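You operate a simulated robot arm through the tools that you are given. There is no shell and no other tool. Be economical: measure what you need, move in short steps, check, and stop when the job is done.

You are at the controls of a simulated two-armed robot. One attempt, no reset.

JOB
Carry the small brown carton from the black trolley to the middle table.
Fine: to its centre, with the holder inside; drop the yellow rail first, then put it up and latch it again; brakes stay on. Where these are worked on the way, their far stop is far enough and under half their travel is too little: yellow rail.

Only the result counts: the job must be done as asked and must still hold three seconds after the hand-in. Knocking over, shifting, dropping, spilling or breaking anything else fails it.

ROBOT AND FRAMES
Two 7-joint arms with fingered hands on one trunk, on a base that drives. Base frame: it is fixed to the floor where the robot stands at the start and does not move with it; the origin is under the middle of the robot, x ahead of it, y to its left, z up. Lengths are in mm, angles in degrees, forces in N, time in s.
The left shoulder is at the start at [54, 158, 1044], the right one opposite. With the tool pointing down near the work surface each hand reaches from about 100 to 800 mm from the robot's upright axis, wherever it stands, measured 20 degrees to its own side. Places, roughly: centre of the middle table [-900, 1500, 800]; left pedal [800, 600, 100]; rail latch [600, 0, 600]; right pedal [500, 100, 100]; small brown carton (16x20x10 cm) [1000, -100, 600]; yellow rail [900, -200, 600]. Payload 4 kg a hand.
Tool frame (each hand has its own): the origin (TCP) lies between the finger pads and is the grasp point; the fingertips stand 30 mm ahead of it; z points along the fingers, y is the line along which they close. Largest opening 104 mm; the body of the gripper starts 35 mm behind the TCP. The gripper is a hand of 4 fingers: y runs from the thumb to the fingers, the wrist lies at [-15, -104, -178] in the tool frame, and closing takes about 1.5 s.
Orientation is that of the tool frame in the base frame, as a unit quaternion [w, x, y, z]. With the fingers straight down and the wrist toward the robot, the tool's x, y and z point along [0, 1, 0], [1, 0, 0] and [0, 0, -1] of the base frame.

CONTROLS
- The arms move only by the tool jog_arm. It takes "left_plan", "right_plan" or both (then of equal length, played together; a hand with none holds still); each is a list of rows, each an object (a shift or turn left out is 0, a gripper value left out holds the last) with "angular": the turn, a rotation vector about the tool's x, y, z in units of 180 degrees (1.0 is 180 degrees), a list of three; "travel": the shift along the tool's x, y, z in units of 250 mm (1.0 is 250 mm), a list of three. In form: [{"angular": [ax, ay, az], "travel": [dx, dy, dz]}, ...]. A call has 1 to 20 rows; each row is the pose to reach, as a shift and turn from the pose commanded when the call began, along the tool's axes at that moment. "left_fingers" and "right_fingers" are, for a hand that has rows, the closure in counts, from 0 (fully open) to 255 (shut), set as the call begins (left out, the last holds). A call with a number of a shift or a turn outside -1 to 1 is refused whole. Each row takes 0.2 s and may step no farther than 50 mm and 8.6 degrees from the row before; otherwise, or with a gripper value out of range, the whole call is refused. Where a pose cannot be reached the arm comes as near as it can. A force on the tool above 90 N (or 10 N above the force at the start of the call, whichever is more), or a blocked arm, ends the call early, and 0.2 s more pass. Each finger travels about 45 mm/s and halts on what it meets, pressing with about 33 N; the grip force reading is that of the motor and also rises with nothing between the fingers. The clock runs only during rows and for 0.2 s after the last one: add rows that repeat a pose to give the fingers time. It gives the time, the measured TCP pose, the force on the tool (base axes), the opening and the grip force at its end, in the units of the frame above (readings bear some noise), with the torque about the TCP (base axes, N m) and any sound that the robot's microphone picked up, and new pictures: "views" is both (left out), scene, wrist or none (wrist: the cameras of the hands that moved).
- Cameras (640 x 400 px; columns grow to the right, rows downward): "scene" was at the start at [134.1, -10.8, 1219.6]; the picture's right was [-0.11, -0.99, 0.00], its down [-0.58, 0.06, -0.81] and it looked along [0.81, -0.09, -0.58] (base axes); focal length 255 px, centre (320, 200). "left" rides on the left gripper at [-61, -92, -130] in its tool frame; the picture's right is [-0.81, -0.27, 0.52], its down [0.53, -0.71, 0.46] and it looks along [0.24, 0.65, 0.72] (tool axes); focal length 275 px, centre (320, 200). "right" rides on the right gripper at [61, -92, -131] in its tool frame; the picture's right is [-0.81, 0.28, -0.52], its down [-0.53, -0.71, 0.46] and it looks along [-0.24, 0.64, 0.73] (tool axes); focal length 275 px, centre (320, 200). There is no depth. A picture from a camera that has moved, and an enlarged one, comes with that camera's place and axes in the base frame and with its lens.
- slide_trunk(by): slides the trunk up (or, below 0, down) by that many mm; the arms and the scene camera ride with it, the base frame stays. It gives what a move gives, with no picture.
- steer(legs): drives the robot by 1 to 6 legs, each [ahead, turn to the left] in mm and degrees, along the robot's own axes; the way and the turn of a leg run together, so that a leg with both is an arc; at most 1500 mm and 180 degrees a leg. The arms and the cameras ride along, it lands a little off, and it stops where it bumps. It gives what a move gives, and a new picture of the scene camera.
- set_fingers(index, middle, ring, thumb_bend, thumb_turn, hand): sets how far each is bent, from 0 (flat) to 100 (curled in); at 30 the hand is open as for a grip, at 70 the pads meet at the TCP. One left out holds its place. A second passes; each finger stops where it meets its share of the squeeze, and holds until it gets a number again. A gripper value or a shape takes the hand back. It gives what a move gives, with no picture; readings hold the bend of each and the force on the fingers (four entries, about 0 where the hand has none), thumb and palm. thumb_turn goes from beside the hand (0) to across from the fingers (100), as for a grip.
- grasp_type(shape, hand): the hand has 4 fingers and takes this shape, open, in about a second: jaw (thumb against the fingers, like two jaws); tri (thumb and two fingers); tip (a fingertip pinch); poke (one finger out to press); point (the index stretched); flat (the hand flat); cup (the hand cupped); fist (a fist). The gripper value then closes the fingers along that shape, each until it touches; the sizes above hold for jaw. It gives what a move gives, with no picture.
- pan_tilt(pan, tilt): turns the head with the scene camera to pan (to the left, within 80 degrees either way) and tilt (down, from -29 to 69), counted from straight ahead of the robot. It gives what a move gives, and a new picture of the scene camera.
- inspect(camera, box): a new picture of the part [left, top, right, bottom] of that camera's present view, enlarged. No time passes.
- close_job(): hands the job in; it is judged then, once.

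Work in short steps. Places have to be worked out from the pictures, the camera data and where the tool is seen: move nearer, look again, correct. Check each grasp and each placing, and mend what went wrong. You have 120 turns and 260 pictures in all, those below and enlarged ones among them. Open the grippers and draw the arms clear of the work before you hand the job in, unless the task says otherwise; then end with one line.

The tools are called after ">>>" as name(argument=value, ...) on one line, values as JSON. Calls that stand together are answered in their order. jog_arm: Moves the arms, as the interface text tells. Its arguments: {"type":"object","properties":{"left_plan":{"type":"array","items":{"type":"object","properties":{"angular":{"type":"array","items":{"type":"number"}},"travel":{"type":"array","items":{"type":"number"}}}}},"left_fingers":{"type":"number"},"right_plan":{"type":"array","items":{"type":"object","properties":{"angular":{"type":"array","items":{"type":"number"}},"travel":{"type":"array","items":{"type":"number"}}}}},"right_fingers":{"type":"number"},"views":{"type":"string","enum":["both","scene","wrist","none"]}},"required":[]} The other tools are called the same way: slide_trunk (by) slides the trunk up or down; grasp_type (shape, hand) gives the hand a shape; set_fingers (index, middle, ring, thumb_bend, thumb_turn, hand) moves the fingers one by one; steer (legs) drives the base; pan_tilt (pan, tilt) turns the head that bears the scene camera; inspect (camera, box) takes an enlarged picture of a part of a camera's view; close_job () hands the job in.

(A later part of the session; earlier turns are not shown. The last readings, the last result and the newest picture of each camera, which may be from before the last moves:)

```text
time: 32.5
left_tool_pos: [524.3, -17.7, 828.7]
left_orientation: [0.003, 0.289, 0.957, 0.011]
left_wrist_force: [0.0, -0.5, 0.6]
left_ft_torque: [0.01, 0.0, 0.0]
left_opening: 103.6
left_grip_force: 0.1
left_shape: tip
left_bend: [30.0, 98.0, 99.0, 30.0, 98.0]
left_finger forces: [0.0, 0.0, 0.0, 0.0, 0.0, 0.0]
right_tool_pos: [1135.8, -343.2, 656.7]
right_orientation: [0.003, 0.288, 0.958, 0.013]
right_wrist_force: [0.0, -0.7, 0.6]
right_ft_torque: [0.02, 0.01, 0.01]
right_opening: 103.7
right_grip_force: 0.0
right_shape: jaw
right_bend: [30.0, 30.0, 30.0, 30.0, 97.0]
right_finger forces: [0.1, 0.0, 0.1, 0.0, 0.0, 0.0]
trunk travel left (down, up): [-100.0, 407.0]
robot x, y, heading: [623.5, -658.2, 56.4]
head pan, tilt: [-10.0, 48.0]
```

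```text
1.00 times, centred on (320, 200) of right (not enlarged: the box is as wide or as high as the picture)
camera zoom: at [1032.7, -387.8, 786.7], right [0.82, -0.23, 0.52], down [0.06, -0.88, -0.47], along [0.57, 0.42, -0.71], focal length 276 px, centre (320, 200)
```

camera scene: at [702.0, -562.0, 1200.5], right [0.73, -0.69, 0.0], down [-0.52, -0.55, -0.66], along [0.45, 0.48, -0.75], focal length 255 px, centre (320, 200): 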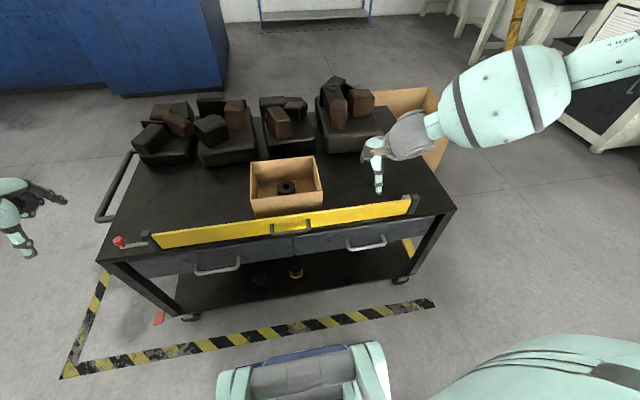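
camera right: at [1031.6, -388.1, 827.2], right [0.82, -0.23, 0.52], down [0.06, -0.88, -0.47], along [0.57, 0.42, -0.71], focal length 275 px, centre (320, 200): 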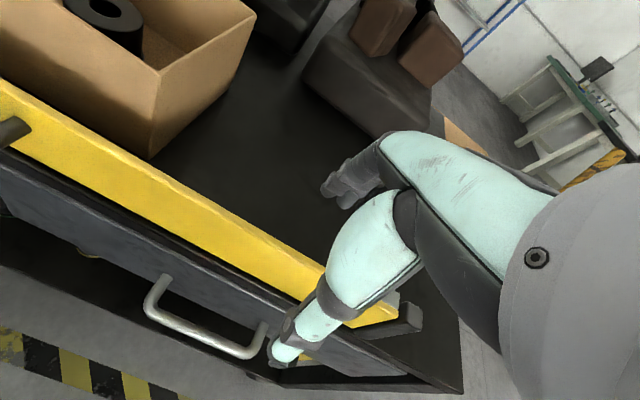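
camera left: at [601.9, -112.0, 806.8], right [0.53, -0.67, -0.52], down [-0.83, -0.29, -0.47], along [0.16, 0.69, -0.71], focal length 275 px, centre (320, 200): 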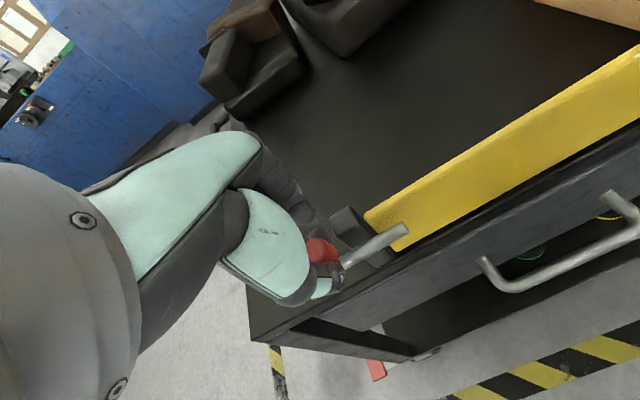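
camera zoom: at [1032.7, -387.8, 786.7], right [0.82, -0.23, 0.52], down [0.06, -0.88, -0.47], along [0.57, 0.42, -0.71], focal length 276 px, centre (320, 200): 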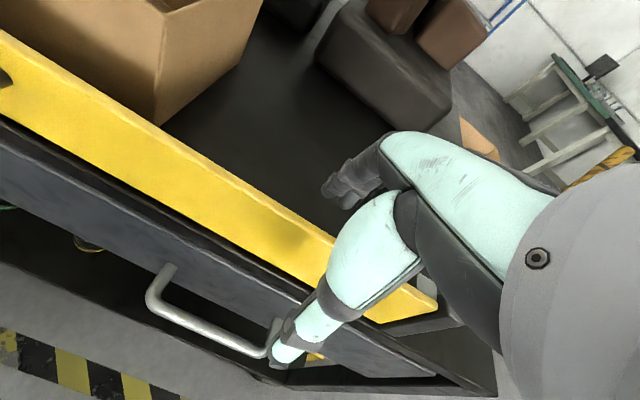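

The TCP is right on the rail's top edge, with the fingers inside and the thumb outside. I'll lower 8 mm and close on the rail.

>>> jog_arm(right_plan=[{"travel": [0, 0, 0.032]}, {"travel": [0, 0, 0.032]}, {"travel": [0, 0, 0.032]}, {"travel": [0, 0, 0.032]}, {"travel": [0, 0, 0.032]}, {"travel": [0, 0, 0.032]}, {"travel": [0, 0, 0.032]}, {"travel": [0, 0, 0.032]}, {"travel": [0, 0, 0.032]}], right_fingers=255)

>>> inspect(camera="scene", box=[330, 130, 490, 230])

```text
time: 34.5
left_tool_pos: [523.5, -16.7, 828.7]
left_orientation: [0.003, 0.288, 0.958, 0.011]
left_wrist_force: [0.0, 0.5, 0.9]
left_ft_torque: [0.0, 0.01, 0.0]
left_opening: 103.7
left_grip_force: 0.1
left_shape: tip
left_bend: [30.0, 98.0, 99.0, 30.0, 98.0]
left_finger forces: [0.0, 0.0, 0.1, 0.0, 0.1, 0.0]
right_tool_pos: [1134.9, -344.1, 649.7]
right_orientation: [0.003, 0.288, 0.958, 0.013]
right_wrist_force: [1.4, 0.8, -1.3]
right_ft_torque: [-0.03, -0.01, 0.15]
right_opening: 3.9
right_grip_force: 32.8
right_shape: jaw
right_bend: [73.0, 59.0, 58.0, 56.0, 100.0]
right_finger forces: [16.6, 8.9, 4.3, 0.0, 28.9, 0.0]
trunk travel left (down, up): [-100.0, 407.0]
robot x, y, heading: [620.1, -660.6, 56.6]
head pan, tilt: [-10.0, 48.0]
camera scene: at [700.6, -564.8, 1049.8], right [0.73, -0.69, 0.0], down [-0.52, -0.55, -0.66], along [0.45, 0.48, -0.75], focal length 255 px, centre (320, 200)
camera right: at [1032.8, -387.9, 778.4], right [0.82, -0.23, 0.52], down [0.06, -0.88, -0.47], along [0.57, 0.42, -0.71], focal length 275 px, centre (320, 200)
```

scene: 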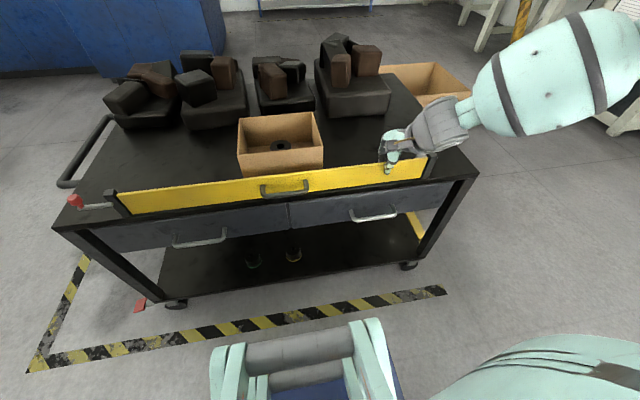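
right: 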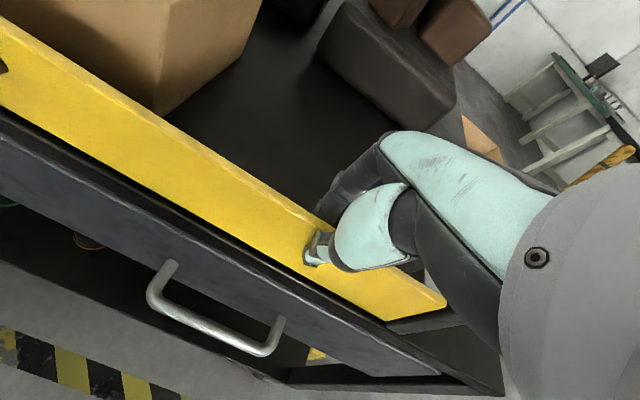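

```text
4.00 times, centred on (410, 180) of scene
camera zoom: at [700.6, -564.8, 1049.8], right [0.73, -0.69, 0.0], down [-0.52, -0.55, -0.66], along [0.45, 0.48, -0.75], focal length 1019 px, centre (-40, 280)
```

zoom: 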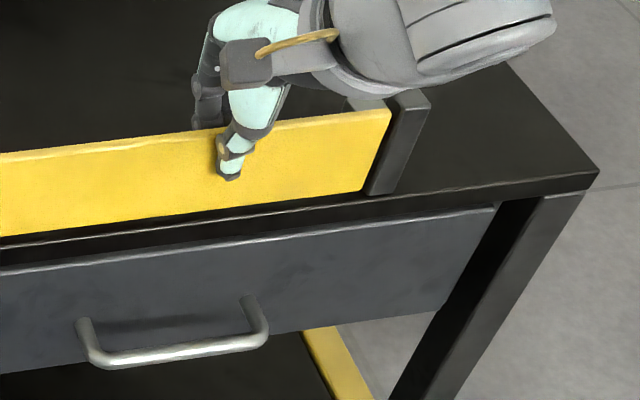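

The rail edge is gripped. The hinge looks to be at about z 590, so I'll swing out in an arc about it with a 60 mm radius, 24° first, watching the force.

>>> jog_arm(right_plan=[{"angular": [-0.0444, 0, 0], "travel": [0, -0.034, 0.0024]}, {"angular": [-0.0889, 0, 0], "travel": [0, -0.068, 0.0096]}, {"angular": [-0.1333, 0, 0], "travel": [0, -0.1, 0.0214]}], views="wrist")

>>> inspect(camera="scene", box=[330, 130, 490, 230])

```text
time: 35.3
left_tool_pos: [524.6, -16.5, 828.1]
left_orientation: [0.003, 0.29, 0.957, 0.011]
left_wrist_force: [-0.6, 0.1, -0.4]
left_ft_torque: [-0.01, -0.01, 0.04]
left_opening: 103.7
left_grip_force: 0.0
left_shape: tip
left_bend: [30.0, 98.0, 99.0, 30.0, 98.0]
left_finger forces: [0.0, 0.0, 0.1, 0.0, 0.0, 0.0]
right_tool_pos: [1121.7, -363.8, 643.1]
right_orientation: [0.062, 0.281, 0.935, 0.209]
right_wrist_force: [0.2, -0.2, -5.0]
right_ft_torque: [-0.06, -0.01, 0.12]
right_opening: 3.7
right_grip_force: 32.8
right_shape: jaw
right_bend: [73.0, 59.0, 57.0, 56.0, 100.0]
right_finger forces: [16.7, 8.8, 4.0, 0.0, 31.7, 0.1]
trunk travel left (down, up): [-100.0, 407.0]
robot x, y, heading: [621.9, -658.5, 56.3]
head pan, tilt: [-10.0, 48.0]
camera right: at [994.4, -445.6, 722.9], right [0.69, -0.42, 0.58], down [0.19, -0.67, -0.72], along [0.69, 0.61, -0.38], focal length 275 px, centre (320, 200)
```

right: 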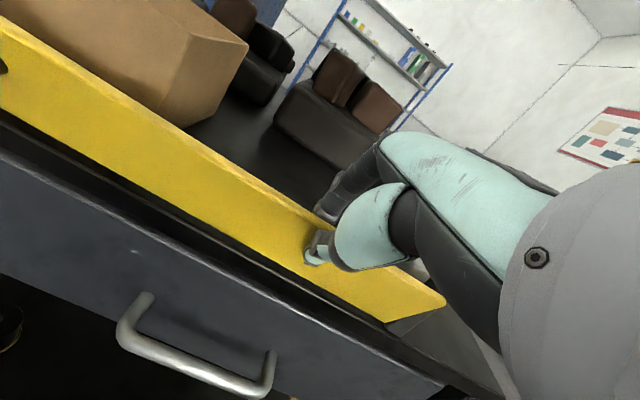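

```text
4.00 times, centred on (410, 180) of scene
camera zoom: at [700.7, -564.4, 1049.7], right [0.73, -0.69, 0.0], down [-0.52, -0.55, -0.66], along [0.45, 0.48, -0.75], focal length 1019 px, centre (-40, 280)
```

zoom: 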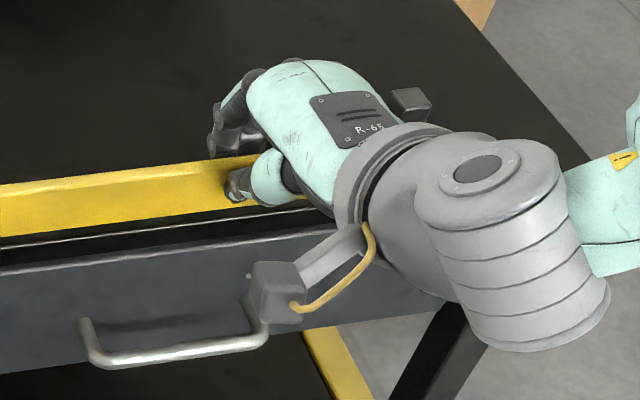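

The rail follows with low force (5 N). I'll continue the same arc another 40°.

>>> jog_arm(right_plan=[{"angular": [-0.0444, 0, 0], "travel": [0, -0.034, 0.0024]}, {"angular": [-0.0889, 0, 0], "travel": [0, -0.068, 0.0096]}, {"angular": [-0.1333, 0, 0], "travel": [0, -0.1, 0.0214]}, {"angular": [-0.1778, 0, 0], "travel": [0, -0.13, 0.0377]}, {"angular": [-0.2222, 0, 0], "travel": [0, -0.158, 0.058]}], views="wrist")

>>> inspect(camera="scene", box=[330, 130, 490, 230])

```text
time: 36.5
left_tool_pos: [525.0, -17.5, 828.8]
left_orientation: [0.002, 0.289, 0.957, 0.012]
left_wrist_force: [-0.4, -0.6, -0.4]
left_ft_torque: [0.03, 0.0, -0.01]
left_opening: 103.7
left_grip_force: 0.0
left_shape: tip
left_bend: [30.0, 98.0, 99.0, 30.0, 98.0]
left_finger forces: [0.0, 0.0, 0.0, 0.0, 0.1, 0.0]
right_tool_pos: [1122.0, -435.6, 712.4]
right_orientation: [0.155, 0.243, 0.805, 0.519]
right_wrist_force: [0.0, 0.0, 1.1]
right_ft_torque: [0.0, 0.0, 0.01]
right_opening: 2.1
right_grip_force: 32.8
right_shape: jaw
right_bend: [74.0, 74.0, 71.0, 60.0, 100.0]
right_finger forces: [0.0, 0.0, 0.1, 0.0, 0.0, 0.1]
right hand out of reach, approached as far as the arm can: row 3, 4, 5
trunk travel left (down, up): [-100.0, 407.0]
robot x, y, heading: [624.7, -659.6, 56.3]
head pan, tilt: [-10.0, 48.0]
camera right: at [984.0, -531.2, 682.6], right [0.48, -0.75, 0.46], down [0.51, -0.19, -0.84], along [0.71, 0.64, 0.29], focal length 275 px, centre (320, 200)
```

right: 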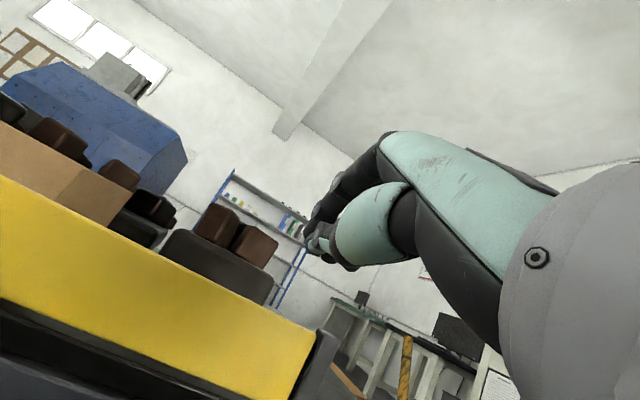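

```text
4.00 times, centred on (410, 180) of scene
camera zoom: at [700.7, -566.4, 1050.0], right [0.73, -0.69, 0.0], down [-0.52, -0.55, -0.66], along [0.45, 0.48, -0.75], focal length 1019 px, centre (-40, 280)
```

zoom: 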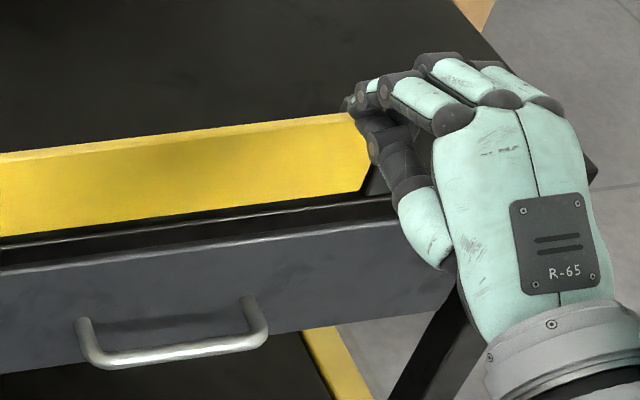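

The arm hit its limit in the tilted pose and slipped off the rail, so gripping the rail through the whole arc isn't feasible. I'll lift and straighten the hand, then push the rail out from its inner side with the hand vertical.

>>> jog_arm(right_plan=[{"angular": [0.0, 0, 0], "travel": [0, 0.173, -0.084]}, {"angular": [0.0, 0, 0], "travel": [0, 0.346, -0.169]}, {"angular": [0.0444, 0, 0], "travel": [0, 0.43, -0.21]}, {"angular": [0.0889, 0, 0], "travel": [0, 0.5, -0.24]}, {"angular": [0.1333, 0, 0], "travel": [0, 0.58, -0.28]}, {"angular": [0.1778, 0, 0], "travel": [0, 0.58, -0.28]}, {"angular": [0.2222, 0, 0], "travel": [0, 0.58, -0.28]}, {"angular": [0.2667, 0, 0], "travel": [0, 0.58, -0.28]}, {"angular": [0.3111, 0, 0], "travel": [0, 0.58, -0.28]}, {"angular": [0.3555, 0, 0], "travel": [0, 0.58, -0.28]}, {"angular": [0.3555, 0, 0], "travel": [0, 0.58, -0.28]}])

>>> inspect(camera="scene", box=[240, 130, 400, 230])

```text
time: 38.9
left_tool_pos: [523.4, -17.9, 828.4]
left_orientation: [0.003, 0.288, 0.957, 0.012]
left_wrist_force: [0.8, -0.8, -0.2]
left_ft_torque: [0.01, -0.01, 0.01]
left_opening: 103.8
left_grip_force: 0.1
left_shape: tip
left_bend: [30.0, 98.0, 99.0, 30.0, 98.0]
left_finger forces: [0.0, 0.1, 0.1, 0.1, 0.1, 0.1]
right_tool_pos: [1120.0, -436.1, 871.4]
right_orientation: [0.003, 0.288, 0.958, 0.012]
right_wrist_force: [0.2, 0.0, 0.5]
right_ft_torque: [-0.02, 0.0, -0.01]
right_opening: 2.5
right_grip_force: 32.7
right_shape: jaw
right_bend: [74.0, 74.0, 71.0, 60.0, 100.0]
right_finger forces: [0.1, 0.1, 0.0, 0.0, 0.0, 0.0]
right hand out of reach, approached as far as the arm can: row 2, 3, 4, 5, 6
trunk travel left (down, up): [-100.0, 407.0]
robot x, y, heading: [618.6, -657.3, 56.5]
head pan, tilt: [-10.0, 48.0]
camera scene: at [700.1, -565.4, 1049.9], right [0.73, -0.69, 0.0], down [-0.52, -0.55, -0.66], along [0.46, 0.48, -0.75], focal length 255 px, centre (320, 200)
camera right: at [1016.8, -480.5, 1000.4], right [0.82, -0.23, 0.52], down [0.06, -0.88, -0.47], along [0.57, 0.42, -0.71], focal length 275 px, centre (320, 200)
```

scene: 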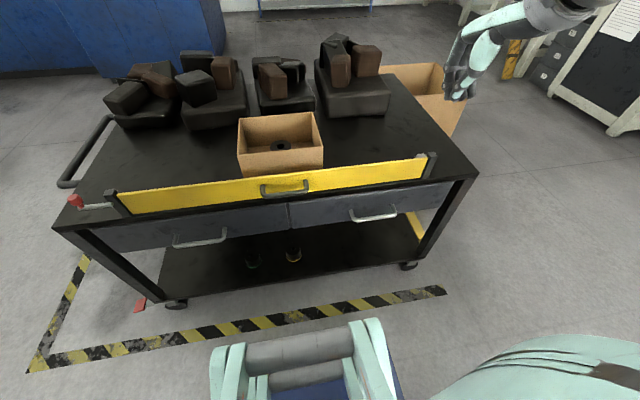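
right: 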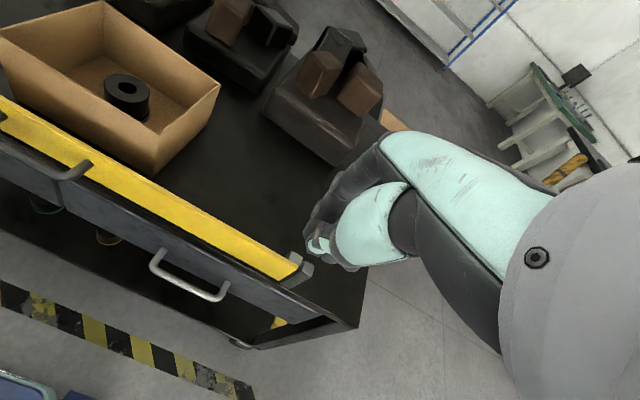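

```text
4.00 times, centred on (320, 180) of scene
camera zoom: at [700.1, -565.4, 1049.9], right [0.73, -0.69, 0.0], down [-0.52, -0.55, -0.66], along [0.46, 0.48, -0.75], focal length 1019 px, centre (320, 280)
```

zoom: 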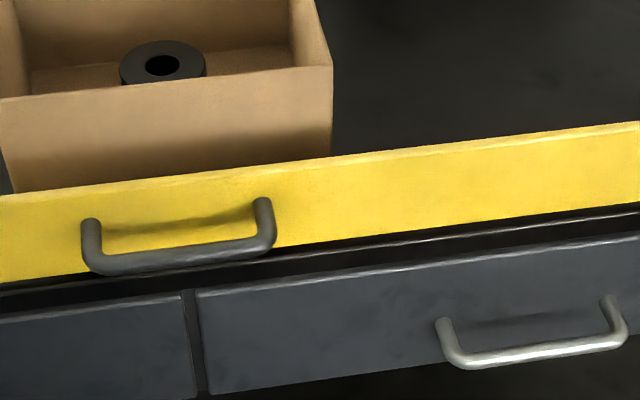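

The rail is upright and undamaged. Keeping the hand closed, I'll put the fingertips just inside the rail, right of the carton, and pull outward.

>>> jog_arm(right_plan=[{"travel": [0.09, 0.133, 0.06]}, {"travel": [0.18, 0.266, 0.12]}, {"travel": [0.27, 0.4, 0.18]}, {"travel": [0.35, 0.531, 0.3]}, {"travel": [0.35, 0.531, 0.44]}, {"travel": [0.35, 0.531, 0.6]}, {"travel": [0.35, 0.531, 0.76]}, {"travel": [0.35, 0.531, 0.86]}, {"travel": [0.35, 0.531, 0.86]}], views="wrist")

>>> inspect(camera="scene", box=[330, 110, 490, 210])

```text
time: 40.9
left_tool_pos: [524.4, -17.4, 828.1]
left_orientation: [0.002, 0.289, 0.957, 0.011]
left_wrist_force: [0.7, -0.3, -0.4]
left_ft_torque: [-0.01, -0.03, 0.02]
left_opening: 103.7
left_grip_force: 0.1
left_shape: tip
left_bend: [30.0, 98.0, 99.0, 30.0, 98.0]
left_finger forces: [0.0, 0.0, 0.0, 0.0, 0.0, 0.0]
right_tool_pos: [1122.0, -273.0, 658.2]
right_orientation: [0.002, 0.287, 0.958, 0.012]
right_wrist_force: [0.7, -0.1, -0.6]
right_ft_torque: [-0.02, 0.01, 0.02]
right_opening: 2.3
right_grip_force: 32.8
right_shape: jaw
right_bend: [74.0, 74.0, 71.0, 60.0, 100.0]
right_finger forces: [0.1, 0.0, 0.0, 0.0, 0.0, 0.0]
trunk travel left (down, up): [-100.0, 407.0]
robot x, y, heading: [624.0, -660.1, 56.6]
head pan, tilt: [-10.0, 48.0]
camera right: at [1018.3, -318.0, 786.9], right [0.82, -0.23, 0.52], down [0.06, -0.88, -0.47], along [0.57, 0.42, -0.71], focal length 275 px, centre (320, 200)
```

right: 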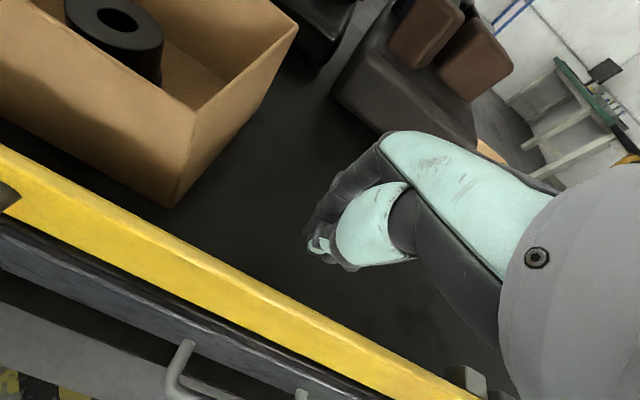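

```text
4.00 times, centred on (410, 160) of scene
camera zoom: at [700.2, -565.1, 1049.9], right [0.73, -0.69, 0.0], down [-0.52, -0.55, -0.66], along [0.46, 0.48, -0.75], focal length 1019 px, centre (-40, 360)
```

zoom: 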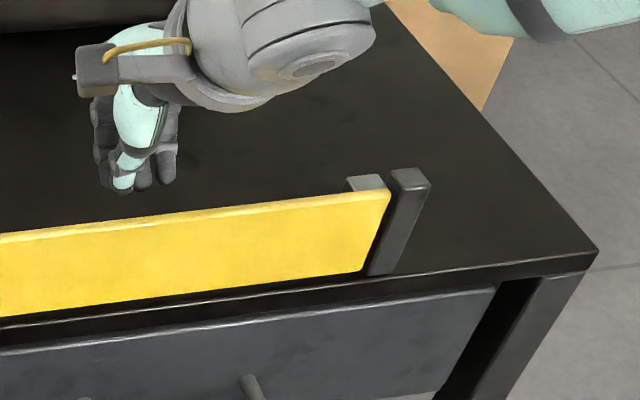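

The fingertips are inside the rail with clear space around them. I'll pull outward about 70 mm, dropping slightly.

>>> jog_arm(right_plan=[{"travel": [0, -0.06, 0.03]}, {"travel": [0, -0.12, 0.04]}, {"travel": [0, -0.18, 0.04]}, {"travel": [0, -0.22, 0.05]}, {"travel": [0, -0.26, 0.06]}, {"travel": [0, -0.3, 0.07]}], views="wrist")

>>> inspect(camera="scene", box=[330, 110, 490, 210])

```text
time: 42.3
left_tool_pos: [524.4, -16.8, 827.6]
left_orientation: [0.003, 0.289, 0.957, 0.011]
left_wrist_force: [-0.3, -0.5, -0.8]
left_ft_torque: [0.03, 0.0, -0.03]
left_opening: 103.7
left_grip_force: 0.1
left_shape: tip
left_bend: [30.0, 98.0, 99.0, 30.0, 98.0]
left_finger forces: [0.1, 0.1, 0.0, 0.1, 0.0, 0.1]
right_tool_pos: [1081.3, -334.6, 640.3]
right_orientation: [0.003, 0.287, 0.958, 0.012]
right_wrist_force: [-0.1, -1.0, -0.2]
right_ft_torque: [0.0, -0.01, 0.03]
right_opening: 2.7
right_grip_force: 32.9
right_shape: jaw
right_bend: [73.0, 74.0, 71.0, 62.0, 100.0]
right_finger forces: [0.1, 0.0, 0.1, 0.0, 0.0, 0.1]
trunk travel left (down, up): [-100.0, 407.0]
robot x, y, heading: [624.8, -655.2, 56.2]
head pan, tilt: [-10.0, 48.0]
camera right: at [978.5, -378.9, 768.6], right [0.82, -0.23, 0.52], down [0.06, -0.88, -0.47], along [0.57, 0.42, -0.71], focal length 275 px, centre (320, 200)
```

right: 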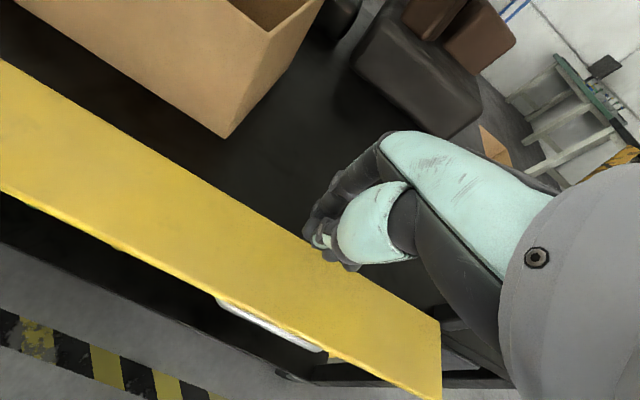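

```text
4.00 times, centred on (410, 160) of scene
camera zoom: at [700.5, -565.0, 1049.8], right [0.73, -0.69, 0.0], down [-0.52, -0.55, -0.66], along [0.45, 0.48, -0.75], focal length 1019 px, centre (-40, 360)
```

zoom: 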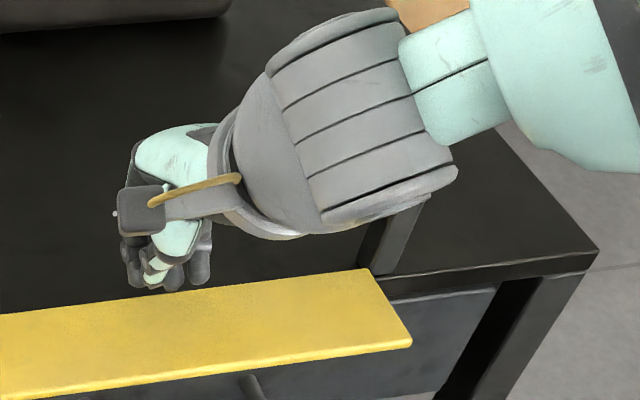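

The rail dropped outward by itself to about horizontal. I'll press down lightly on its outer part to confirm it's at the stop.

>>> jog_arm(right_plan=[{"travel": [0, -0.08, -0.02]}, {"travel": [0, -0.16, -0.02]}, {"travel": [0, -0.16, 0.04]}, {"travel": [0, -0.16, 0.08]}], views="wrist")

>>> inspect(camera="scene", box=[90, 130, 490, 270])

```text
time: 43.3
left_tool_pos: [523.2, -18.0, 828.8]
left_orientation: [0.003, 0.289, 0.957, 0.011]
left_wrist_force: [0.1, -0.1, -1.0]
left_ft_torque: [0.02, 0.01, 0.0]
left_opening: 103.7
left_grip_force: 0.1
left_shape: tip
left_bend: [30.0, 98.0, 99.0, 30.0, 98.0]
left_finger forces: [0.0, 0.0, 0.1, 0.1, 0.0, 0.0]
right_tool_pos: [1060.5, -367.6, 622.4]
right_orientation: [0.004, 0.288, 0.957, 0.015]
right_wrist_force: [3.3, -0.7, 10.9]
right_ft_torque: [0.19, -0.13, -0.06]
right_opening: 2.9
right_grip_force: 32.8
right_shape: jaw
right_bend: [74.0, 74.0, 71.0, 62.0, 100.0]
right_finger forces: [0.1, 0.1, 0.1, 0.1, 0.0, 0.0]
trunk travel left (down, up): [-100.0, 407.0]
robot x, y, heading: [623.7, -658.7, 56.7]
head pan, tilt: [-10.0, 48.0]
camera right: at [956.8, -412.8, 750.4], right [0.82, -0.23, 0.53], down [0.06, -0.88, -0.48], along [0.57, 0.42, -0.7], focal length 275 px, centre (320, 200)
```

right: 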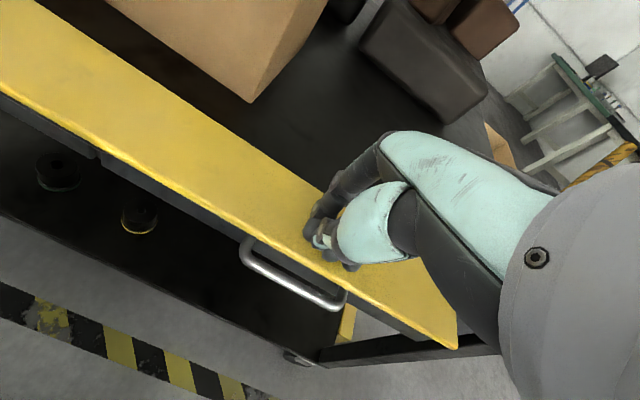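

```text
1.60 times, centred on (290, 200) of scene
camera zoom: at [699.5, -566.2, 1050.2], right [0.73, -0.69, 0.0], down [-0.52, -0.55, -0.66], along [0.46, 0.48, -0.75], focal length 408 px, centre (368, 200)
```

zoom: 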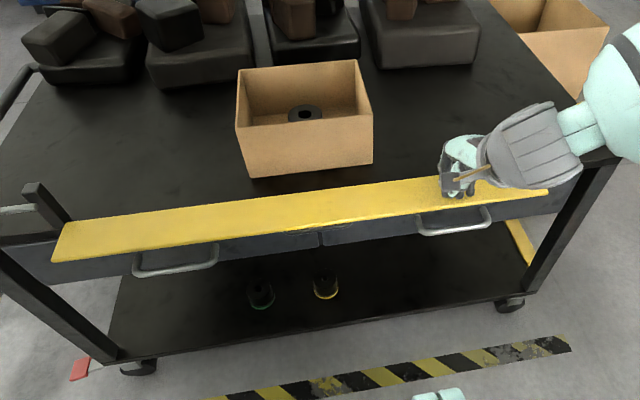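

The rail rests at its stop, horizontal, and resists 11 N. The carton triangulates to centre (1012, -90), yaw about -35°, 200 mm along the rail, top at about z 688. I'll lift the right hand and bring both hands toward its left and right walls, each yawed to pinch across its wall.

>>> grasp_type(shape="jaw", hand="left")

>>> jog_arm(right_plan=[{"travel": [0, -0.05, -0.2]}, {"travel": [0, -0.05, -0.4]}, {"travel": [0, -0.05, -0.6]}, {"angular": [0, 0, -0.04], "travel": [-0.02, 0.0, -0.7]}, {"angular": [0, 0, -0.08], "travel": [-0.04, 0.05, -0.7]}, {"angular": [0, 0, -0.12], "travel": [-0.06, 0.1, -0.7]}, {"angular": [0, 0, -0.16], "travel": [-0.06, 0.15, -0.7]}, {"angular": [0, 0, -0.2], "travel": [0, 0.25, -0.7]}, {"angular": [0, 0, -0.24], "travel": [0.05, 0.35, -0.7]}, {"angular": [0, 0, -0.285], "travel": [0.1, 0.45, -0.7]}, {"angular": [0, 0, -0.33], "travel": [0.15, 0.55, -0.7]}, {"angular": [0, 0, -0.375], "travel": [0.2, 0.65, -0.7]}, {"angular": [0, 0, -0.42], "travel": [0.25, 0.74, -0.7]}, {"angular": [0, 0, -0.46], "travel": [0.28, 0.81, -0.7]}, {"angular": [0, 0, -0.491], "travel": [0.28, 0.81, -0.7]}], right_fingers=0, left_plan=[{"travel": [0, 0, 0]}, {"travel": [0, 0, 0]}, {"travel": [0, 0, 0]}, {"angular": [0, 0, 0.042], "travel": [-0.08, 0.04, 0]}, {"angular": [0, 0, 0.084], "travel": [-0.16, 0.08, 0]}, {"angular": [0, 0, 0.126], "travel": [-0.24, 0.12, 0]}, {"angular": [0, 0, 0.168], "travel": [-0.32, 0.16, 0]}, {"angular": [0, 0, 0.21], "travel": [-0.4, 0.2, 0]}, {"angular": [0, 0, 0.252], "travel": [-0.48, 0.24, 0]}, {"angular": [0, 0, 0.294], "travel": [-0.56, 0.28, 0]}, {"angular": [0, 0, 0.336], "travel": [-0.64, 0.32, 0]}, {"angular": [0, 0, 0.378], "travel": [-0.72, 0.36, 0]}, {"angular": [0, 0, 0.42], "travel": [-0.8, 0.4, 0]}, {"angular": [0, 0, 0.464], "travel": [-0.88, 0.44, 0]}, {"angular": [0, 0, 0.508], "travel": [-0.96, 0.5, 0]}])

```text
time: 44.2
left_tool_pos: [523.8, -18.3, 828.6]
left_orientation: [0.002, 0.289, 0.957, 0.012]
left_wrist_force: [-0.6, 0.1, 0.9]
left_ft_torque: [0.0, -0.01, -0.02]
left_opening: 103.5
left_grip_force: 0.1
left_shape: jaw
left_bend: [30.0, 30.0, 30.0, 30.0, 98.0]
left_finger forces: [0.0, 0.0, 0.0, 0.0, 0.0, 0.0]
right_tool_pos: [1058.5, -368.3, 622.5]
right_orientation: [0.003, 0.287, 0.958, 0.015]
right_wrist_force: [6.2, 0.0, 23.5]
right_ft_torque: [0.43, -0.18, -0.13]
right_opening: 3.2
right_grip_force: 33.0
right_shape: jaw
right_bend: [74.0, 74.0, 71.0, 62.0, 100.0]
right_finger forces: [40.6, 0.0, 0.0, 0.0, 0.1, 0.1]
trunk travel left (down, up): [-100.0, 407.0]
robot x, y, heading: [623.8, -657.5, 56.4]
head pan, tilt: [-10.0, 48.0]
```

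```text
refused: row 1 steps farther than a row can; nothing moved
```

The first row was slightly too long, so I'm shortening it.

>>> jog_arm(right_plan=[{"travel": [0, -0.02, -0.18]}, {"travel": [0, -0.04, -0.36]}, {"travel": [0, -0.05, -0.54]}, {"angular": [0, 0, -0.04], "travel": [-0.02, 0.0, -0.7]}, {"angular": [0, 0, -0.08], "travel": [-0.04, 0.05, -0.7]}, {"angular": [0, 0, -0.12], "travel": [-0.06, 0.1, -0.7]}, {"angular": [0, 0, -0.16], "travel": [-0.06, 0.15, -0.7]}, {"angular": [0, 0, -0.2], "travel": [0, 0.25, -0.7]}, {"angular": [0, 0, -0.24], "travel": [0.05, 0.35, -0.7]}, {"angular": [0, 0, -0.285], "travel": [0.1, 0.45, -0.7]}, {"angular": [0, 0, -0.33], "travel": [0.15, 0.55, -0.7]}, {"angular": [0, 0, -0.375], "travel": [0.2, 0.65, -0.7]}, {"angular": [0, 0, -0.42], "travel": [0.25, 0.74, -0.7]}, {"angular": [0, 0, -0.46], "travel": [0.28, 0.81, -0.7]}, {"angular": [0, 0, -0.491], "travel": [0.28, 0.81, -0.7]}], right_fingers=0, left_plan=[{"travel": [0, 0, 0]}, {"travel": [0, 0, 0]}, {"travel": [0, 0, 0]}, {"angular": [0, 0, 0.042], "travel": [-0.08, 0.04, 0]}, {"angular": [0, 0, 0.084], "travel": [-0.16, 0.08, 0]}, {"angular": [0, 0, 0.126], "travel": [-0.24, 0.12, 0]}, {"angular": [0, 0, 0.168], "travel": [-0.32, 0.16, 0]}, {"angular": [0, 0, 0.21], "travel": [-0.4, 0.2, 0]}, {"angular": [0, 0, 0.252], "travel": [-0.48, 0.24, 0]}, {"angular": [0, 0, 0.294], "travel": [-0.56, 0.28, 0]}, {"angular": [0, 0, 0.336], "travel": [-0.64, 0.32, 0]}, {"angular": [0, 0, 0.378], "travel": [-0.72, 0.36, 0]}, {"angular": [0, 0, 0.42], "travel": [-0.8, 0.4, 0]}, {"angular": [0, 0, 0.464], "travel": [-0.88, 0.44, 0]}, {"angular": [0, 0, 0.508], "travel": [-0.96, 0.5, 0]}])

```text
time: 47.4
left_tool_pos: [791.8, -46.2, 830.4]
left_orientation: [-0.007, 0.887, 0.461, 0.011]
left_wrist_force: [0.2, 0.3, -0.4]
left_ft_torque: [0.01, -0.01, 0.02]
left_opening: 104.0
left_grip_force: 0.0
left_shape: jaw
left_bend: [30.0, 30.0, 30.0, 30.0, 98.0]
left_finger forces: [0.0, 0.1, 0.0, 0.0, 0.0, 0.0]
right_tool_pos: [1098.5, -242.9, 804.7]
right_orientation: [0.01, -0.462, 0.887, 0.007]
right_wrist_force: [0.2, 0.3, -0.4]
right_ft_torque: [0.05, 0.01, 0.02]
right_opening: 103.7
right_grip_force: 0.0
right_shape: jaw
right_bend: [30.0, 30.0, 30.0, 30.0, 98.0]
right_finger forces: [0.0, 0.0, 0.1, 0.0, 0.0, 0.0]
right hand out of reach, approached as far as the arm can: row 13, 14, 15
trunk travel left (down, up): [-100.0, 407.0]
robot x, y, heading: [620.2, -660.3, 56.5]
head pan, tilt: [-10.0, 48.0]
camera scene: at [701.5, -565.0, 1049.8], right [0.73, -0.69, 0.0], down [-0.52, -0.55, -0.66], along [0.45, 0.48, -0.75], focal length 255 px, centre (320, 200)
camera right: at [1138.0, -347.4, 934.2], right [0.23, 0.81, 0.54], down [0.89, 0.04, -0.44], along [-0.38, 0.59, -0.72], focal length 275 px, centre (320, 200)
camera left: at [680.1, -45.2, 959.6], right [-0.69, -0.49, -0.54], down [-0.27, 0.86, -0.44], along [0.68, -0.16, -0.72], focal length 275 px, centre (320, 200)
```

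scene: 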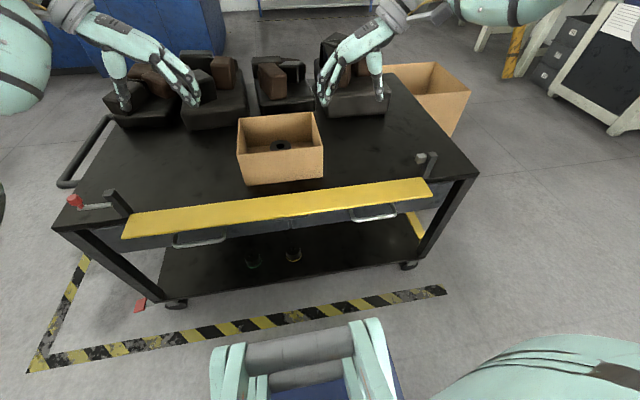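
right: 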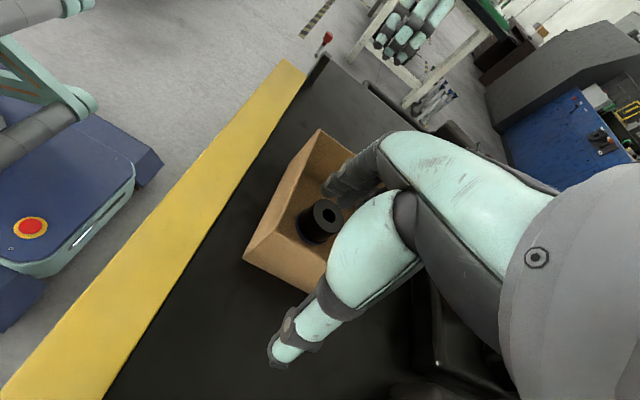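
left: 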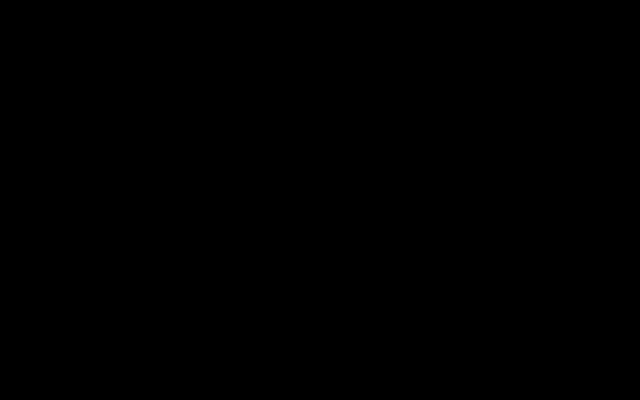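

The right hand can't quite reach. The base front is about 150–180 mm short of the trolley, so I'll roll ahead 100 mm with the hands held high.

>>> steer(legs=[[100, 0]])

```text
time: 48.6
left_tool_pos: [845.5, 38.7, 830.0]
left_orientation: [-0.006, 0.886, 0.463, 0.008]
left_wrist_force: [0.1, 0.5, 0.7]
left_ft_torque: [-0.01, 0.02, -0.04]
left_opening: 103.8
left_grip_force: 0.1
left_shape: jaw
left_bend: [30.0, 30.0, 30.0, 30.0, 98.0]
left_finger forces: [0.1, 0.1, 0.1, 0.0, 0.0, 0.0]
right_tool_pos: [1153.2, -157.5, 803.3]
right_orientation: [0.01, -0.462, 0.887, 0.006]
right_wrist_force: [0.6, -0.3, 0.0]
right_ft_torque: [0.0, 0.05, 0.0]
right_opening: 103.9
right_grip_force: 0.0
right_shape: jaw
right_bend: [30.0, 30.0, 30.0, 30.0, 98.0]
right_finger forces: [0.1, 0.0, 0.0, 0.0, 0.0, 0.1]
trunk travel left (down, up): [-100.0, 407.0]
robot x, y, heading: [673.1, -573.0, 56.6]
head pan, tilt: [-10.0, 48.0]
camera scene: at [756.3, -480.0, 1049.5], right [0.73, -0.69, 0.0], down [-0.52, -0.55, -0.66], along [0.45, 0.48, -0.75], focal length 255 px, centre (320, 200)
```

scene: 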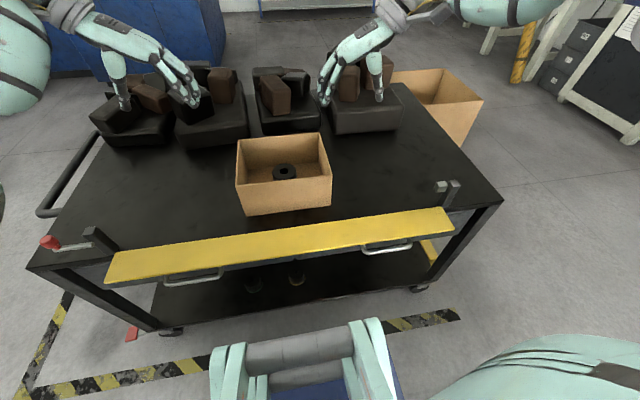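

The base moved cleanly. I'll zoom on the carton to refine its corners.

>>> inspect(camera="scene", box=[220, 120, 350, 220])

>>> inspect(camera="right", box=[0, 0, 639, 399])

```text
4.00 times, centred on (285, 170) of scene
camera zoom: at [756.3, -480.0, 1049.5], right [0.73, -0.69, 0.0], down [-0.52, -0.55, -0.66], along [0.45, 0.48, -0.75], focal length 1019 px, centre (460, 320)
```

zoom: 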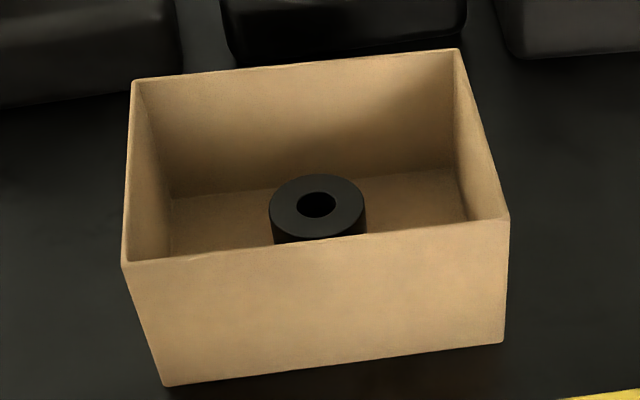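

```text
1.00 times, centred on (320, 200) of right (not enlarged: the box is as wide or as high as the picture)
camera zoom: at [1192.0, -261.6, 933.2], right [0.23, 0.81, 0.54], down [0.89, 0.04, -0.44], along [-0.38, 0.58, -0.72], focal length 276 px, centre (320, 200)
```

zoom: 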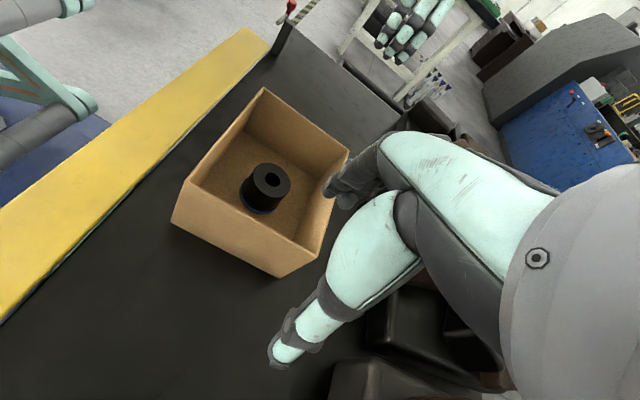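

Refined carton centre is (1009, -88), yaw -33.4°, top at z 689; the holder is centred inside. I'll move both hands to hover over the mid left wall (927, -34) and mid right wall (1091, -142), half closed.

>>> jog_arm(left_plan=[{"travel": [-0.011, 0.087, 0.02]}, {"travel": [-0.021, 0.173, 0.05]}, {"travel": [-0.032, 0.26, 0.08]}, {"travel": [-0.042, 0.347, 0.11]}, {"angular": [0, 0, -0.008], "travel": [-0.053, 0.434, 0.13]}, {"angular": [0, 0, -0.008], "travel": [-0.053, 0.434, 0.13]}], right_plan=[{"travel": [0.018, 0.048, 0]}, {"travel": [0.037, 0.096, 0]}, {"travel": [0.055, 0.143, 0]}, {"travel": [0.073, 0.191, 0]}, {"angular": [0, 0, -0.009], "travel": [0.092, 0.239, 0.02]}, {"angular": [0, 0, -0.009], "travel": [0.092, 0.239, 0.02]}], left_fingers=90, right_fingers=90)

>>> inspect(camera="scene", box=[200, 80, 360, 180])

```text
time: 50.0
left_tool_pos: [921.8, -44.1, 802.6]
left_orientation: [-0.01, 0.88, 0.474, 0.015]
left_wrist_force: [0.0, -0.5, -1.0]
left_ft_torque: [0.01, 0.02, 0.02]
left_opening: 67.7
left_grip_force: 0.1
left_shape: jaw
left_bend: [28.0, 39.0, 35.0, 62.0, 100.0]
left_finger forces: [0.1, 0.0, 0.1, 0.1, 0.1, 0.0]
right_tool_pos: [1084.7, -154.1, 807.3]
right_orientation: [0.017, -0.474, 0.88, 0.009]
right_wrist_force: [-0.5, 0.0, 0.8]
right_ft_torque: [-0.01, 0.0, 0.01]
right_opening: 67.7
right_grip_force: 0.0
right_shape: jaw
right_bend: [28.0, 39.0, 35.0, 62.0, 100.0]
right_finger forces: [0.0, 0.0, 0.0, 0.0, 0.0, 0.1]
trunk travel left (down, up): [-100.0, 407.0]
robot x, y, heading: [673.8, -570.9, 56.8]
head pan, tilt: [-10.0, 48.0]
camera scene: at [755.1, -481.6, 1049.8], right [0.73, -0.69, 0.0], down [-0.52, -0.55, -0.66], along [0.45, 0.48, -0.75], focal length 255 px, centre (320, 200)
camera right: at [1125.4, -258.5, 935.8], right [0.21, 0.81, 0.55], down [0.9, 0.07, -0.44], along [-0.39, 0.58, -0.71], focal length 275 px, centre (320, 200)
camera left: at [808.4, -46.5, 932.3], right [-0.67, -0.51, -0.55], down [-0.29, 0.85, -0.43], along [0.69, -0.13, -0.72], focal length 275 px, centre (320, 200)
```

scene: 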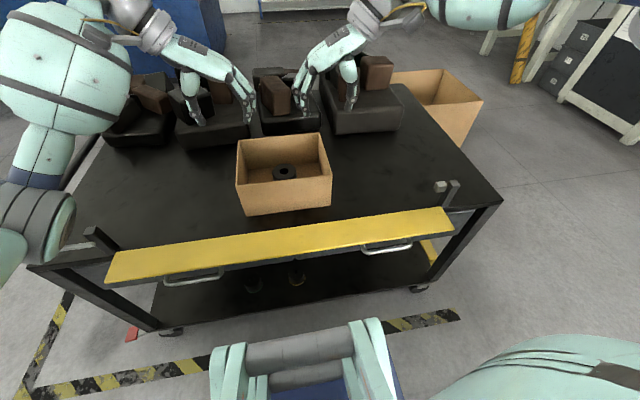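
right: 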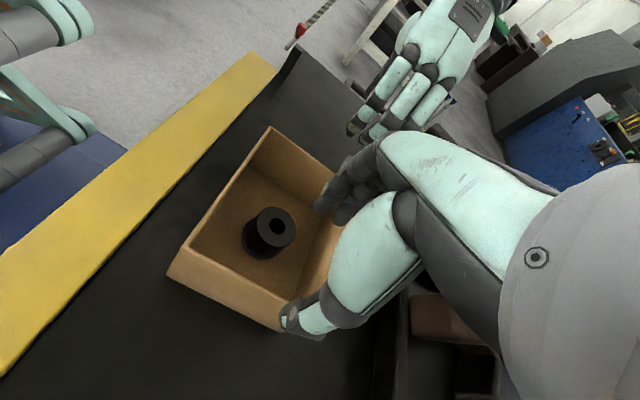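
left: 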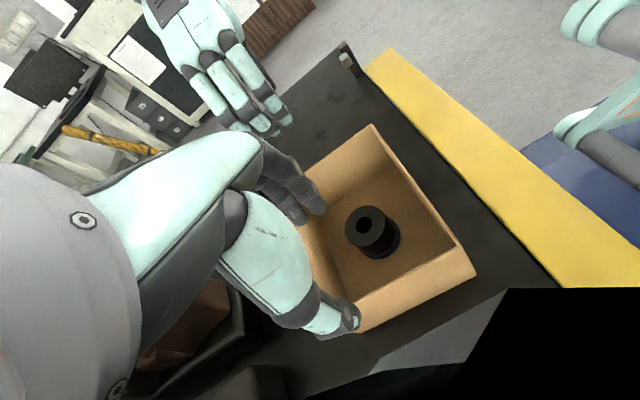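

```text
4.00 times, centred on (280, 130) of scene
camera zoom: at [755.1, -481.6, 1049.8], right [0.73, -0.69, 0.0], down [-0.52, -0.55, -0.66], along [0.45, 0.48, -0.75], focal length 1019 px, centre (480, 480)
```

zoom: 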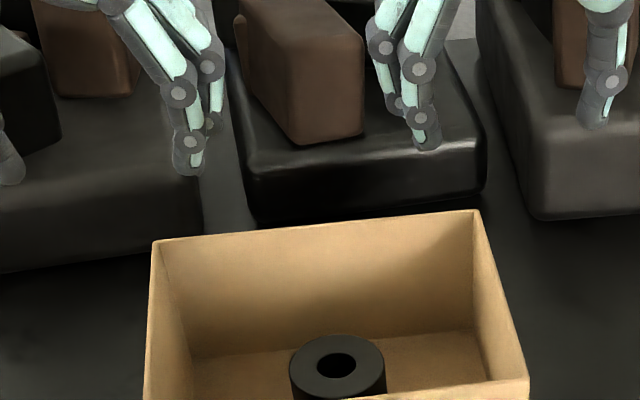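

Both wrist cameras agree with the scene estimate, and the corners visible there are the carton's bottom ones. Both hands sit about 11 mm too near the front, so I'll correct that and descend about 80 mm.

>>> jog_arm(left_plan=[{"travel": [0.044, -0.005, 0]}, {"travel": [0.044, -0.005, 0.11]}, {"travel": [0.044, -0.005, 0.22]}, {"travel": [0.044, -0.005, 0.32]}, {"travel": [0.044, -0.005, 0.32]}], right_plan=[{"travel": [-0.054, 0.005, 0]}, {"travel": [-0.054, 0.005, 0.11]}, {"travel": [-0.054, 0.005, 0.22]}, {"travel": [-0.054, 0.005, 0.34]}, {"travel": [-0.054, 0.005, 0.34]}])

>>> inspect(camera="scene", box=[200, 100, 360, 200])

```text
time: 51.2
left_tool_pos: [927.3, -29.9, 726.6]
left_orientation: [-0.009, 0.88, 0.474, 0.015]
left_wrist_force: [1.0, -0.3, 0.1]
left_ft_torque: [-0.01, 0.01, 0.01]
left_opening: 67.7
left_grip_force: 0.0
left_shape: jaw
left_bend: [28.0, 39.0, 35.0, 62.0, 100.0]
left_finger forces: [0.0, 0.0, 0.0, 0.1, 0.0, 0.0]
right_tool_pos: [1089.9, -166.0, 732.7]
right_orientation: [0.016, -0.475, 0.88, 0.01]
right_wrist_force: [-0.6, -1.0, 0.8]
right_ft_torque: [0.01, -0.02, 0.01]
right_opening: 67.6
right_grip_force: 0.0
right_shape: jaw
right_bend: [28.0, 39.0, 35.0, 62.0, 100.0]
right_finger forces: [0.1, 0.1, 0.0, 0.0, 0.0, 0.0]
right hand out of reach, approached as far as the arm can: row 1, 2, 3, 4, 5
trunk travel left (down, up): [-100.0, 407.0]
robot x, y, heading: [674.1, -578.5, 56.5]
head pan, tilt: [-10.0, 48.0]
camera scene: at [755.0, -482.0, 1049.9], right [0.73, -0.69, 0.0], down [-0.52, -0.55, -0.66], along [0.45, 0.48, -0.75], focal length 255 px, centre (320, 200)
camera right: at [1130.6, -271.6, 860.5], right [0.2, 0.81, 0.55], down [0.9, 0.07, -0.44], along [-0.39, 0.58, -0.71], focal length 275 px, centre (320, 200)
camera left: at [813.9, -34.3, 853.6], right [-0.67, -0.51, -0.55], down [-0.29, 0.85, -0.43], along [0.69, -0.13, -0.72], focal length 275 px, centre (320, 200)
```

scene: 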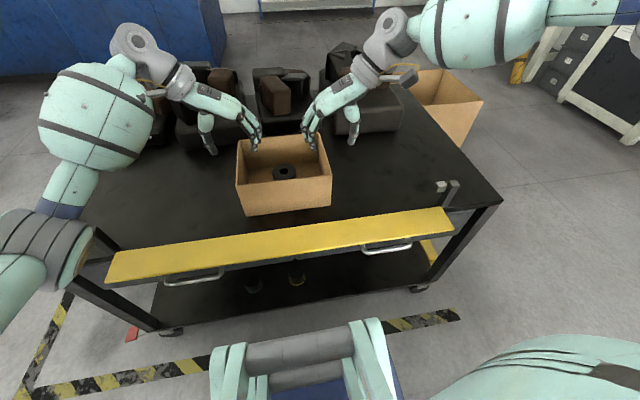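
right: 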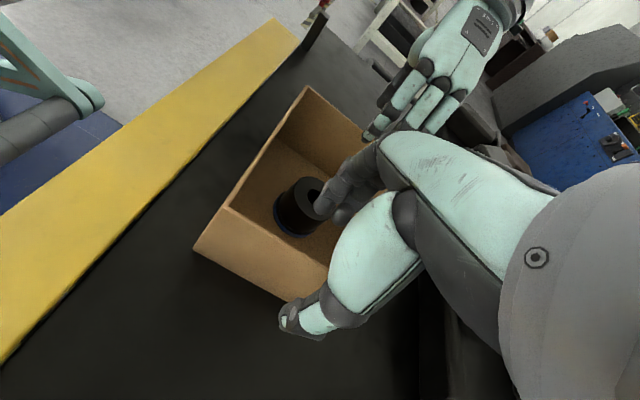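
left: 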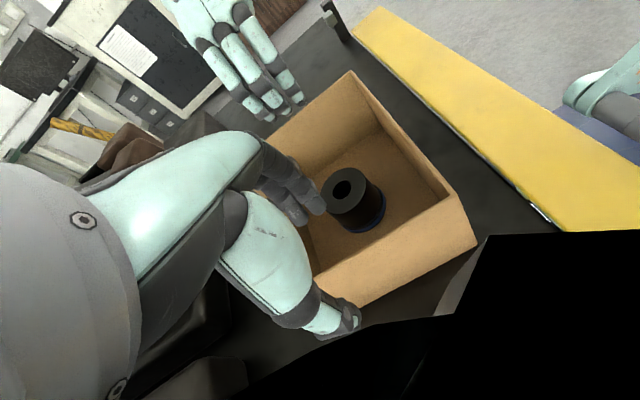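

```text
4.00 times, centred on (280, 150) of scene
camera zoom: at [755.0, -482.0, 1049.9], right [0.73, -0.69, 0.0], down [-0.52, -0.55, -0.66], along [0.45, 0.48, -0.75], focal length 1019 px, centre (480, 400)
```

zoom: 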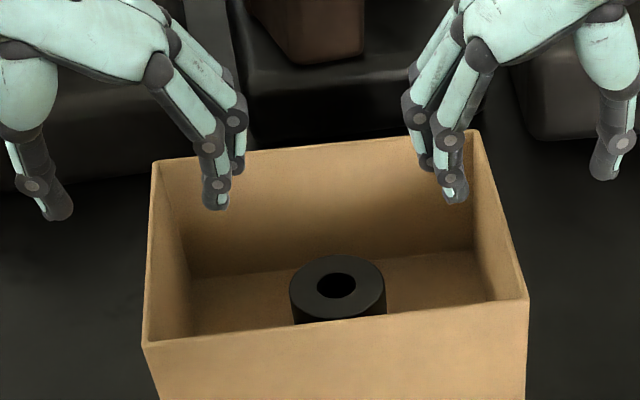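

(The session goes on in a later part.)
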